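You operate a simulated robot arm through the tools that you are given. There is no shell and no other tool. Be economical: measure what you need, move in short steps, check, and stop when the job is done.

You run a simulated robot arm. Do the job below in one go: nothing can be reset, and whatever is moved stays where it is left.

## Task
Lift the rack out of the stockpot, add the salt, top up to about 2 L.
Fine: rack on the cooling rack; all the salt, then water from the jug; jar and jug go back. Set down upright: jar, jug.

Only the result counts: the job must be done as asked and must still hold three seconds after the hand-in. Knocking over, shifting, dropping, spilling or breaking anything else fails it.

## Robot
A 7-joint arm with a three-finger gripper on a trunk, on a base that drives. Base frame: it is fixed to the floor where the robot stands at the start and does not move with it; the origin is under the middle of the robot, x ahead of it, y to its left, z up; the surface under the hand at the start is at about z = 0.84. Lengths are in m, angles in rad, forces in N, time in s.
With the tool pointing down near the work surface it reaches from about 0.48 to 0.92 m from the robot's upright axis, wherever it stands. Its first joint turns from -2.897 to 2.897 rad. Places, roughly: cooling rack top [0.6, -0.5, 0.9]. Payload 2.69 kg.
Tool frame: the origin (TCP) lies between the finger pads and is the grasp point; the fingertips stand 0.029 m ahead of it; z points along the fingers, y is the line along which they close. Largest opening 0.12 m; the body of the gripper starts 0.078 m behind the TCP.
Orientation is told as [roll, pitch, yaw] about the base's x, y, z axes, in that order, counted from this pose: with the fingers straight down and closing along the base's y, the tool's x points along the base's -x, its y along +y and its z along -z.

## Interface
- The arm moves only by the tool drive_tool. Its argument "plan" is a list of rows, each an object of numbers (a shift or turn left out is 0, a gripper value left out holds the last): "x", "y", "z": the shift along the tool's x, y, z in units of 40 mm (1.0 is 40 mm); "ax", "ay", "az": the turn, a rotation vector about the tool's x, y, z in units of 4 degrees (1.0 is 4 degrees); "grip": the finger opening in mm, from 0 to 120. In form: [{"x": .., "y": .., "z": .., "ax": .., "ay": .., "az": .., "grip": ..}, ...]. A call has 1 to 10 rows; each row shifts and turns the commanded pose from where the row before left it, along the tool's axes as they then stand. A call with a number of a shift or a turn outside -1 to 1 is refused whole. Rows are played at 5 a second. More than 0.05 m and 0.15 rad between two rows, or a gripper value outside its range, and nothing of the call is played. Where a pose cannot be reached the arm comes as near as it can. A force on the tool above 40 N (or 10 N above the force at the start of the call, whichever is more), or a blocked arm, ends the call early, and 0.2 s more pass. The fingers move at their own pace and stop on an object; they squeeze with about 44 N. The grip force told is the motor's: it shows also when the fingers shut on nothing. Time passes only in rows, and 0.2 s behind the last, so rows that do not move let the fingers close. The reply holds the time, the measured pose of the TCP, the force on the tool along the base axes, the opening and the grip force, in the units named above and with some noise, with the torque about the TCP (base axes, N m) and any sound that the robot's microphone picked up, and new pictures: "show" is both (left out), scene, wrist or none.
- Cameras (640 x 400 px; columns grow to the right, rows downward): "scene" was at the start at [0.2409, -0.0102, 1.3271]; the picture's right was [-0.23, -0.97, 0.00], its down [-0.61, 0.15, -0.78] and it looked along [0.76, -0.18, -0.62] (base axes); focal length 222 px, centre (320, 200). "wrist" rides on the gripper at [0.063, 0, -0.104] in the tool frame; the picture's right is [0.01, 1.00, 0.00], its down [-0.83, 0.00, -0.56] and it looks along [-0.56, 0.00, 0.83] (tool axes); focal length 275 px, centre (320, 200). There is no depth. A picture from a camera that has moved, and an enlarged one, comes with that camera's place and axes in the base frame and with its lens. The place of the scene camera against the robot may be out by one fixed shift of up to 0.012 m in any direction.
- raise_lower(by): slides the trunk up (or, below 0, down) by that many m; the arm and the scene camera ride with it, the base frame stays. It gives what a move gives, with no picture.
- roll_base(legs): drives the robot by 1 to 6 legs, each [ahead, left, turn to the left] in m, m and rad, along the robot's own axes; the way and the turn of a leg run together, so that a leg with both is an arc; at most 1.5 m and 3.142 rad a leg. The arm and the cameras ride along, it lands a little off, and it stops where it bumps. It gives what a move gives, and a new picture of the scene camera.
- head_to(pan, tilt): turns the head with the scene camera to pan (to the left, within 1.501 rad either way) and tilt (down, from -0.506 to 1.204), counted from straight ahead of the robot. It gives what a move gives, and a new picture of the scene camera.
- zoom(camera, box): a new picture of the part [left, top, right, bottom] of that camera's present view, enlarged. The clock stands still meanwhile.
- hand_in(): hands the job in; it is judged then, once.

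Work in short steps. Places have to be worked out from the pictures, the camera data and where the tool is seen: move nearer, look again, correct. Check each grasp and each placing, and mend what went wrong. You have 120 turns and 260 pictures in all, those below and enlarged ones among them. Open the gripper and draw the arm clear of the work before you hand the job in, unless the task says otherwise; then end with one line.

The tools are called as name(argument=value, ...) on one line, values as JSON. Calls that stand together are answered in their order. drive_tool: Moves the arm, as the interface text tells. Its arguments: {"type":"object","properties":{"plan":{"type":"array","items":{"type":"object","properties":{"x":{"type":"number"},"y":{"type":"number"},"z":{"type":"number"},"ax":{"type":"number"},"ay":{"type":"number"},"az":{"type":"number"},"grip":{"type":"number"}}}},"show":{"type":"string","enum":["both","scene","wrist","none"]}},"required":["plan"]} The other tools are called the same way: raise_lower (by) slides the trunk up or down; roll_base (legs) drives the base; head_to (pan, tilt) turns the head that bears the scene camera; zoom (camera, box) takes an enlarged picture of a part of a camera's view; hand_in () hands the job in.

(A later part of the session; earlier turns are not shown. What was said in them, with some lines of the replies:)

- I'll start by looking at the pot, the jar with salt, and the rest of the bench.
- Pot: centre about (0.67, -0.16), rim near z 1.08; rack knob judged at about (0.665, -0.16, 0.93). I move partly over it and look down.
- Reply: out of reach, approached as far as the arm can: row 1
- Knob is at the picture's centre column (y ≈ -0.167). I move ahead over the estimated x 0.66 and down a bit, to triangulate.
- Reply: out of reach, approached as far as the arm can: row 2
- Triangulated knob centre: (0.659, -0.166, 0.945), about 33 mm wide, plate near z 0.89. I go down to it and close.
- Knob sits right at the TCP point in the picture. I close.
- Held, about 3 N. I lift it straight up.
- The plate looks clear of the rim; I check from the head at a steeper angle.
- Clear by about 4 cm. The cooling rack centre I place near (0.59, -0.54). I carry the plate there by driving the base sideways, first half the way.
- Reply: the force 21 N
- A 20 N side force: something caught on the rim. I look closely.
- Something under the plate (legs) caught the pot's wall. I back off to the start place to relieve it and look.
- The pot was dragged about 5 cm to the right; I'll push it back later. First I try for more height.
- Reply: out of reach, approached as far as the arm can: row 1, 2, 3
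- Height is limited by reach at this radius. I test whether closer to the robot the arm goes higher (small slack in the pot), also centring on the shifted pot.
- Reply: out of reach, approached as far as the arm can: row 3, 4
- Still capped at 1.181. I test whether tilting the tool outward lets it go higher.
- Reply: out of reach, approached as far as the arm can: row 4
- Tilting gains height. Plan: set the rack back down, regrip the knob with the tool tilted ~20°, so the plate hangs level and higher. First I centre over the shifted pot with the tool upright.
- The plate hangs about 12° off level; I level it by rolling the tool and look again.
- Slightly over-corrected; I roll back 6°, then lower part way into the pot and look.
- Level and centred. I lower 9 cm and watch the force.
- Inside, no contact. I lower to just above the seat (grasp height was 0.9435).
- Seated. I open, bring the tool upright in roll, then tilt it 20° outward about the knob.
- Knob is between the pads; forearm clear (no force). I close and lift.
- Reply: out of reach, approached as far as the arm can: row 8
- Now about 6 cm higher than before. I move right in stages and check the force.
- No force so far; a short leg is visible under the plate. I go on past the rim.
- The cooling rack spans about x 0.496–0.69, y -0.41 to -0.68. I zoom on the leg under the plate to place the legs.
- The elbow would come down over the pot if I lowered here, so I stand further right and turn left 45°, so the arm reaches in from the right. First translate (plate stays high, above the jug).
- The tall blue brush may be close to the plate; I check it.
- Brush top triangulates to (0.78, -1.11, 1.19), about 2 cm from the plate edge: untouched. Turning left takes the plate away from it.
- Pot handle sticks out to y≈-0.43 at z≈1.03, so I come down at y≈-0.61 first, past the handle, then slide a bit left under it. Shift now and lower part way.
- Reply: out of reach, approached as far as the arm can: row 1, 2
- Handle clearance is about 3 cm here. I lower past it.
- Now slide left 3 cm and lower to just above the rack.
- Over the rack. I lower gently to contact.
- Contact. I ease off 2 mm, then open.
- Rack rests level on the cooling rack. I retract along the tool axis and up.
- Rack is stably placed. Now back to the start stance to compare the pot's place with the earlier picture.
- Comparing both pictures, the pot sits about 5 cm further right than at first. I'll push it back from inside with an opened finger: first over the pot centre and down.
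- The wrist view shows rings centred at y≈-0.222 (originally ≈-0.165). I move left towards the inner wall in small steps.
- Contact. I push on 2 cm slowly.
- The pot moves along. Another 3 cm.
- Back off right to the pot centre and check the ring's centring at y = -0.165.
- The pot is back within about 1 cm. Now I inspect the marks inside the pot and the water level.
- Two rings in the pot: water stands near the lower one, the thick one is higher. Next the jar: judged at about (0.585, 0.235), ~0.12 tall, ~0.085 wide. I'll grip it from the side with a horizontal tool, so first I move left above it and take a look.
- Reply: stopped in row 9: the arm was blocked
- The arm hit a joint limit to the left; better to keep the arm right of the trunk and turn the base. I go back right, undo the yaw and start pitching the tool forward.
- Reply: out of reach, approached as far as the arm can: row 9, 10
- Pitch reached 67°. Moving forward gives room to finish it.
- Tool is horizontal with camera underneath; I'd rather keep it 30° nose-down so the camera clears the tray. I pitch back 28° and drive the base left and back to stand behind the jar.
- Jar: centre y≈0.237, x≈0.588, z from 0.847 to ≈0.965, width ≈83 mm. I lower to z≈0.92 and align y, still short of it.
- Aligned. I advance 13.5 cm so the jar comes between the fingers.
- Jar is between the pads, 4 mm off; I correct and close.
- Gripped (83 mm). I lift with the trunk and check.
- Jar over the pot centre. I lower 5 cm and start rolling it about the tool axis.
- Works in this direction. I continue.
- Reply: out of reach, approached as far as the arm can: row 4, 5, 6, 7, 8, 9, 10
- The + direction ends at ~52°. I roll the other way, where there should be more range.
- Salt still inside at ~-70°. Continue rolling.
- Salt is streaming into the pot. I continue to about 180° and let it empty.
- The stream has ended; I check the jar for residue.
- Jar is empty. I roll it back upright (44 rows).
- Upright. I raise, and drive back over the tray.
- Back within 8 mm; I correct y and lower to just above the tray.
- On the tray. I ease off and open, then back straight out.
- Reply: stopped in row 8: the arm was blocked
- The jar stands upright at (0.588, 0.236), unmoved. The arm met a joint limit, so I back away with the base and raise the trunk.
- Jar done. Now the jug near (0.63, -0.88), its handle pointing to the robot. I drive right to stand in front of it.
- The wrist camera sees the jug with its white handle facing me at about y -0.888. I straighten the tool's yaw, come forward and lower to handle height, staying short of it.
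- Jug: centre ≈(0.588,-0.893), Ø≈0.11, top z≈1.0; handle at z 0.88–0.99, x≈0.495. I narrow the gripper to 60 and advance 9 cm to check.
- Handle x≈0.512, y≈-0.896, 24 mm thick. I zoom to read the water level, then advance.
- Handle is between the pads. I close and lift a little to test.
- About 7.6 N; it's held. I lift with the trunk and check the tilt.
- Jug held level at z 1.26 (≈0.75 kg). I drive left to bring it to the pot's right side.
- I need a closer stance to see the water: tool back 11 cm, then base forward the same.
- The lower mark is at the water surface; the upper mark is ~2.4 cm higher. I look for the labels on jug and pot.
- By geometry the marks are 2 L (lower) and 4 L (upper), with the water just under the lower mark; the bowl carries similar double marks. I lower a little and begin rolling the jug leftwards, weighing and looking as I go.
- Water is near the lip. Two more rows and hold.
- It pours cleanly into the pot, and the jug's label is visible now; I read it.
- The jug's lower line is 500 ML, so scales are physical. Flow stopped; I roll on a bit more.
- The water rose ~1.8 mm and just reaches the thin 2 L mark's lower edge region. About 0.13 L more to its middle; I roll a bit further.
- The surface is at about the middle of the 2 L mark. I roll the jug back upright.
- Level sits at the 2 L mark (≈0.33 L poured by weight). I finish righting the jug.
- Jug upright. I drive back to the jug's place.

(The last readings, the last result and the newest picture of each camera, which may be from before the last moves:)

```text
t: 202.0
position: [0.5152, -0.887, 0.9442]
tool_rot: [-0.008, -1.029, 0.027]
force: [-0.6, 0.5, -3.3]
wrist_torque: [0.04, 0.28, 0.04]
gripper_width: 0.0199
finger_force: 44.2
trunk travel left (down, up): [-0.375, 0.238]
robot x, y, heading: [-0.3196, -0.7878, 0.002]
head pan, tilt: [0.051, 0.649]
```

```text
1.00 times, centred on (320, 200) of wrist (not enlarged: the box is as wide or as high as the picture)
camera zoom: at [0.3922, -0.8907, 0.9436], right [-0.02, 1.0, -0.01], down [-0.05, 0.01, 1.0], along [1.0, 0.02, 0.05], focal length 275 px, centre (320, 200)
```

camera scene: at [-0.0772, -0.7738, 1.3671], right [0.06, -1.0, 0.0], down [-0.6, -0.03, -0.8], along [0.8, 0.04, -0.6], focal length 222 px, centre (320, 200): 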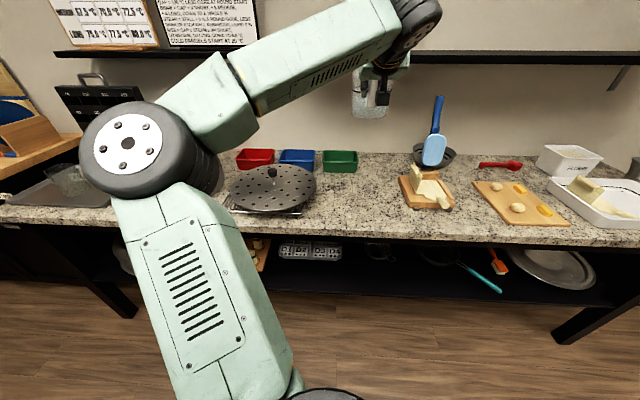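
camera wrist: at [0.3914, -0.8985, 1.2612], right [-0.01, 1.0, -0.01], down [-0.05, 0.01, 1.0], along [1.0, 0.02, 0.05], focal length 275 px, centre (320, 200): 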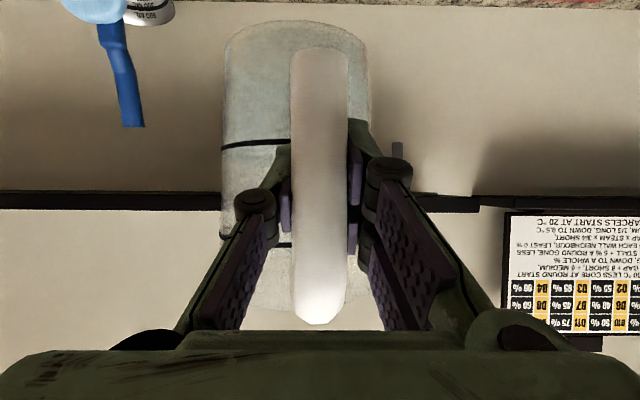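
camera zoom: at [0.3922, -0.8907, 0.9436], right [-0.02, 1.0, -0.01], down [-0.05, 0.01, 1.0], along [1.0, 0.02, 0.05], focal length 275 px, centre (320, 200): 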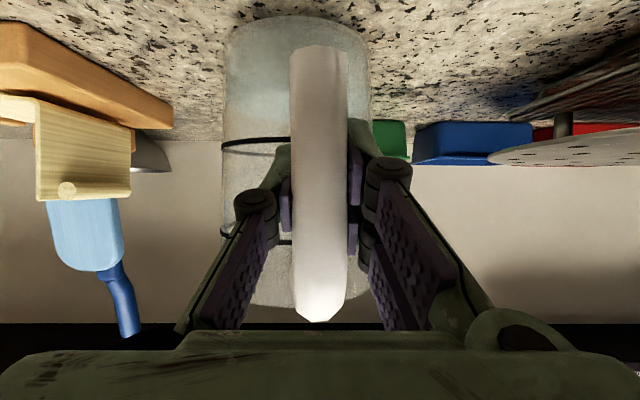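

raise_lower(by=-0.008)

drive_tool(plan=[{"x": 0.04, "z": 0.025}, {}], show="none")

```text
t: 202.5
position: [0.5145, -0.8867, 0.9354]
tool_rot: [-0.011, -1.03, 0.027]
force: [0.5, -0.2, -2.8]
wrist_torque: [0.09, 0.02, 0.0]
gripper_width: 0.0197
finger_force: 44.4
trunk travel left (down, up): [-0.367, 0.246]
robot x, y, heading: [-0.3214, -0.7903, 0.007]
head pan, tilt: [0.051, 0.649]
```

```text
t: 203.1
position: [0.5139, -0.887, 0.9355]
tool_rot: [-0.009, -1.033, 0.027]
force: [-1.2, -0.2, 5.6]
wrist_torque: [0.16, -0.76, 0.08]
gripper_width: 0.0196
finger_force: 44.2
trunk travel left (down, up): [-0.367, 0.246]
robot x, y, heading: [-0.3212, -0.7878, 0.004]
head pan, tilt: [0.051, 0.649]
```

Contact. I open, let it settle and look.

drive_tool(plan=[{"x": -0.02, "z": -0.01}, {"grip": 60}, {}, {}, {}], show="wrist")

roll_base(legs=[[-0.25, 0, 0]])

zoom(camera="wrist", box=[0, 0, 640, 400])

```text
t: 204.3
position: [0.5143, -0.888, 0.9357]
tool_rot: [-0.009, -1.03, 0.03]
force: [0.2, 0.9, -0.1]
wrist_torque: [-0.02, 0.01, 0.03]
gripper_width: 0.06
finger_force: 0.0
trunk travel left (down, up): [-0.367, 0.246]
robot x, y, heading: [-0.3233, -0.7893, 0.006]
head pan, tilt: [0.051, 0.649]
camera wrist: at [0.3924, -0.8906, 0.9347], right [-0.02, 1.0, -0.01], down [-0.05, 0.01, 1.0], along [1.0, 0.02, 0.05], focal length 275 px, centre (320, 200)
```

wrist: 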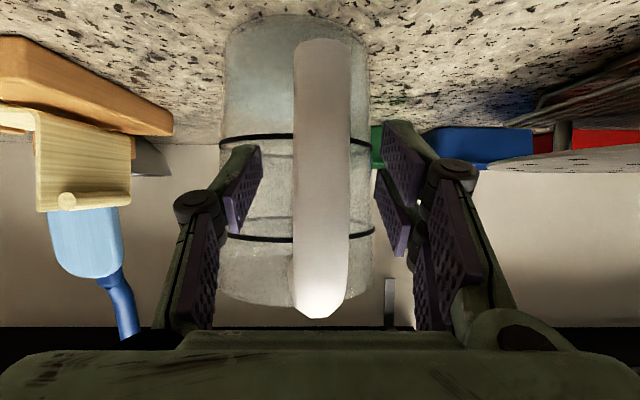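

```text
t: 206.2
position: [0.2662, -0.8884, 0.9346]
tool_rot: [-0.011, -1.03, 0.029]
force: [0.4, -0.3, 0.2]
wrist_torque: [0.0, -0.01, 0.0]
gripper_width: 0.0602
finger_force: 0.2
trunk travel left (down, up): [-0.367, 0.246]
robot x, y, heading: [-0.5673, -0.788, 0.004]
head pan, tilt: [0.051, 0.649]
camera scene: at [-0.326, -0.7748, 1.1212], right [0.06, -1.0, 0.0], down [-0.6, -0.03, -0.8], along [0.8, 0.04, -0.6], focal length 222 px, centre (320, 200)
```

scene: 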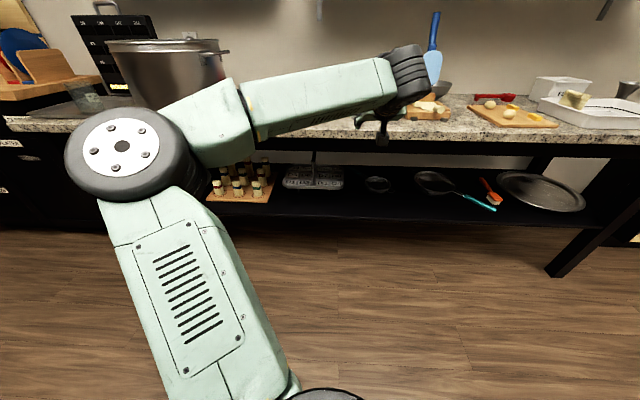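

```text
1.00 times, centred on (320, 200) of wrist (not enlarged: the box is as wide or as high as the picture)
camera zoom: at [0.144, -0.8917, 0.9347], right [-0.02, 1.0, -0.01], down [-0.05, 0.01, 1.0], along [1.0, 0.02, 0.05], focal length 275 px, centre (320, 200)
```

zoom: 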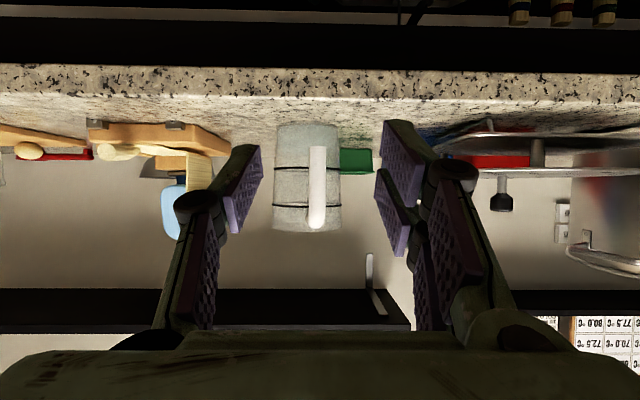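

Jug stands upright on its spot, about 1 cm off. A last overview from above before handing in.

raise_lower(by=0.246)

head_to(pan=0.4, tilt=0.45)

zoom(camera="scene", box=[200, 80, 600, 330])

```text
t: 208.7
position: [0.2663, -0.8872, 1.1805]
tool_rot: [-0.01, -1.03, 0.027]
force: [-0.5, -0.5, 0.4]
wrist_torque: [0.03, -0.02, 0.03]
gripper_width: 0.06
finger_force: 0.0
trunk travel left (down, up): [-0.613, 0.0]
robot x, y, heading: [-0.5686, -0.7895, 0.005]
head pan, tilt: [0.051, 0.649]
```

```text
t: 209.5
position: [0.2665, -0.8894, 1.1812]
tool_rot: [-0.011, -1.03, 0.029]
force: [0.7, -0.8, -1.0]
wrist_torque: [-0.01, -0.06, 0.02]
gripper_width: 0.0599
finger_force: 0.1
trunk travel left (down, up): [-0.613, 0.0]
robot x, y, heading: [-0.5743, -0.7878, 0.01]
head pan, tilt: [0.4, 0.45]
camera scene: at [-0.3282, -0.7435, 1.385], right [0.39, -0.92, 0.0], down [-0.4, -0.17, -0.9], along [0.83, 0.35, -0.44], focal length 222 px, centre (320, 200)
```

scene: 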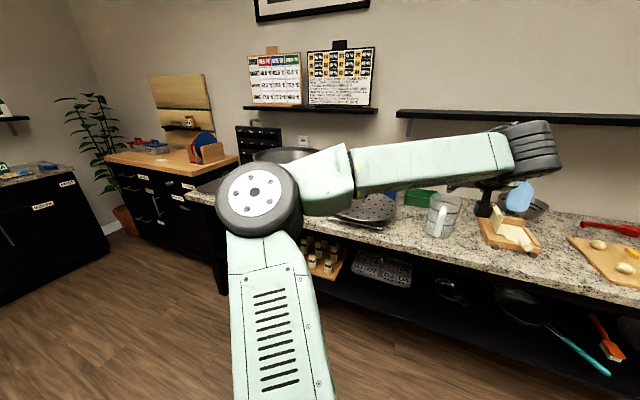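

```text
1.60 times, centred on (400, 205) of scene
camera zoom: at [-0.3282, -0.7435, 1.385], right [0.39, -0.92, 0.0], down [-0.4, -0.17, -0.9], along [0.83, 0.35, -0.44], focal length 355 px, centre (192, 192)
```

zoom: 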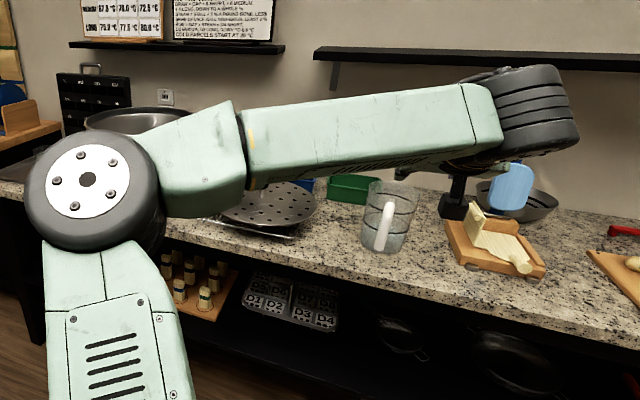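

The rack is on the cooling rack, the jar and jug stand upright, and the arm is clear with the gripper open. I hand it in.

hand_in()

```text
The job is handed in.
```

The job is handed in: the rack is on the cooling rack, all the salt is in the pot, and the water is topped up to about 2 L. That level is my reading of an unlabelled mark inside the pot, so it could be off by about 0.15 L. The jar and jug are back upright, the jug about 1 cm off its spot. While lifting the rack I dragged the pot about 5 cm to the right; I pushed it back, but it still sits about 1 cm off and turned slightly.
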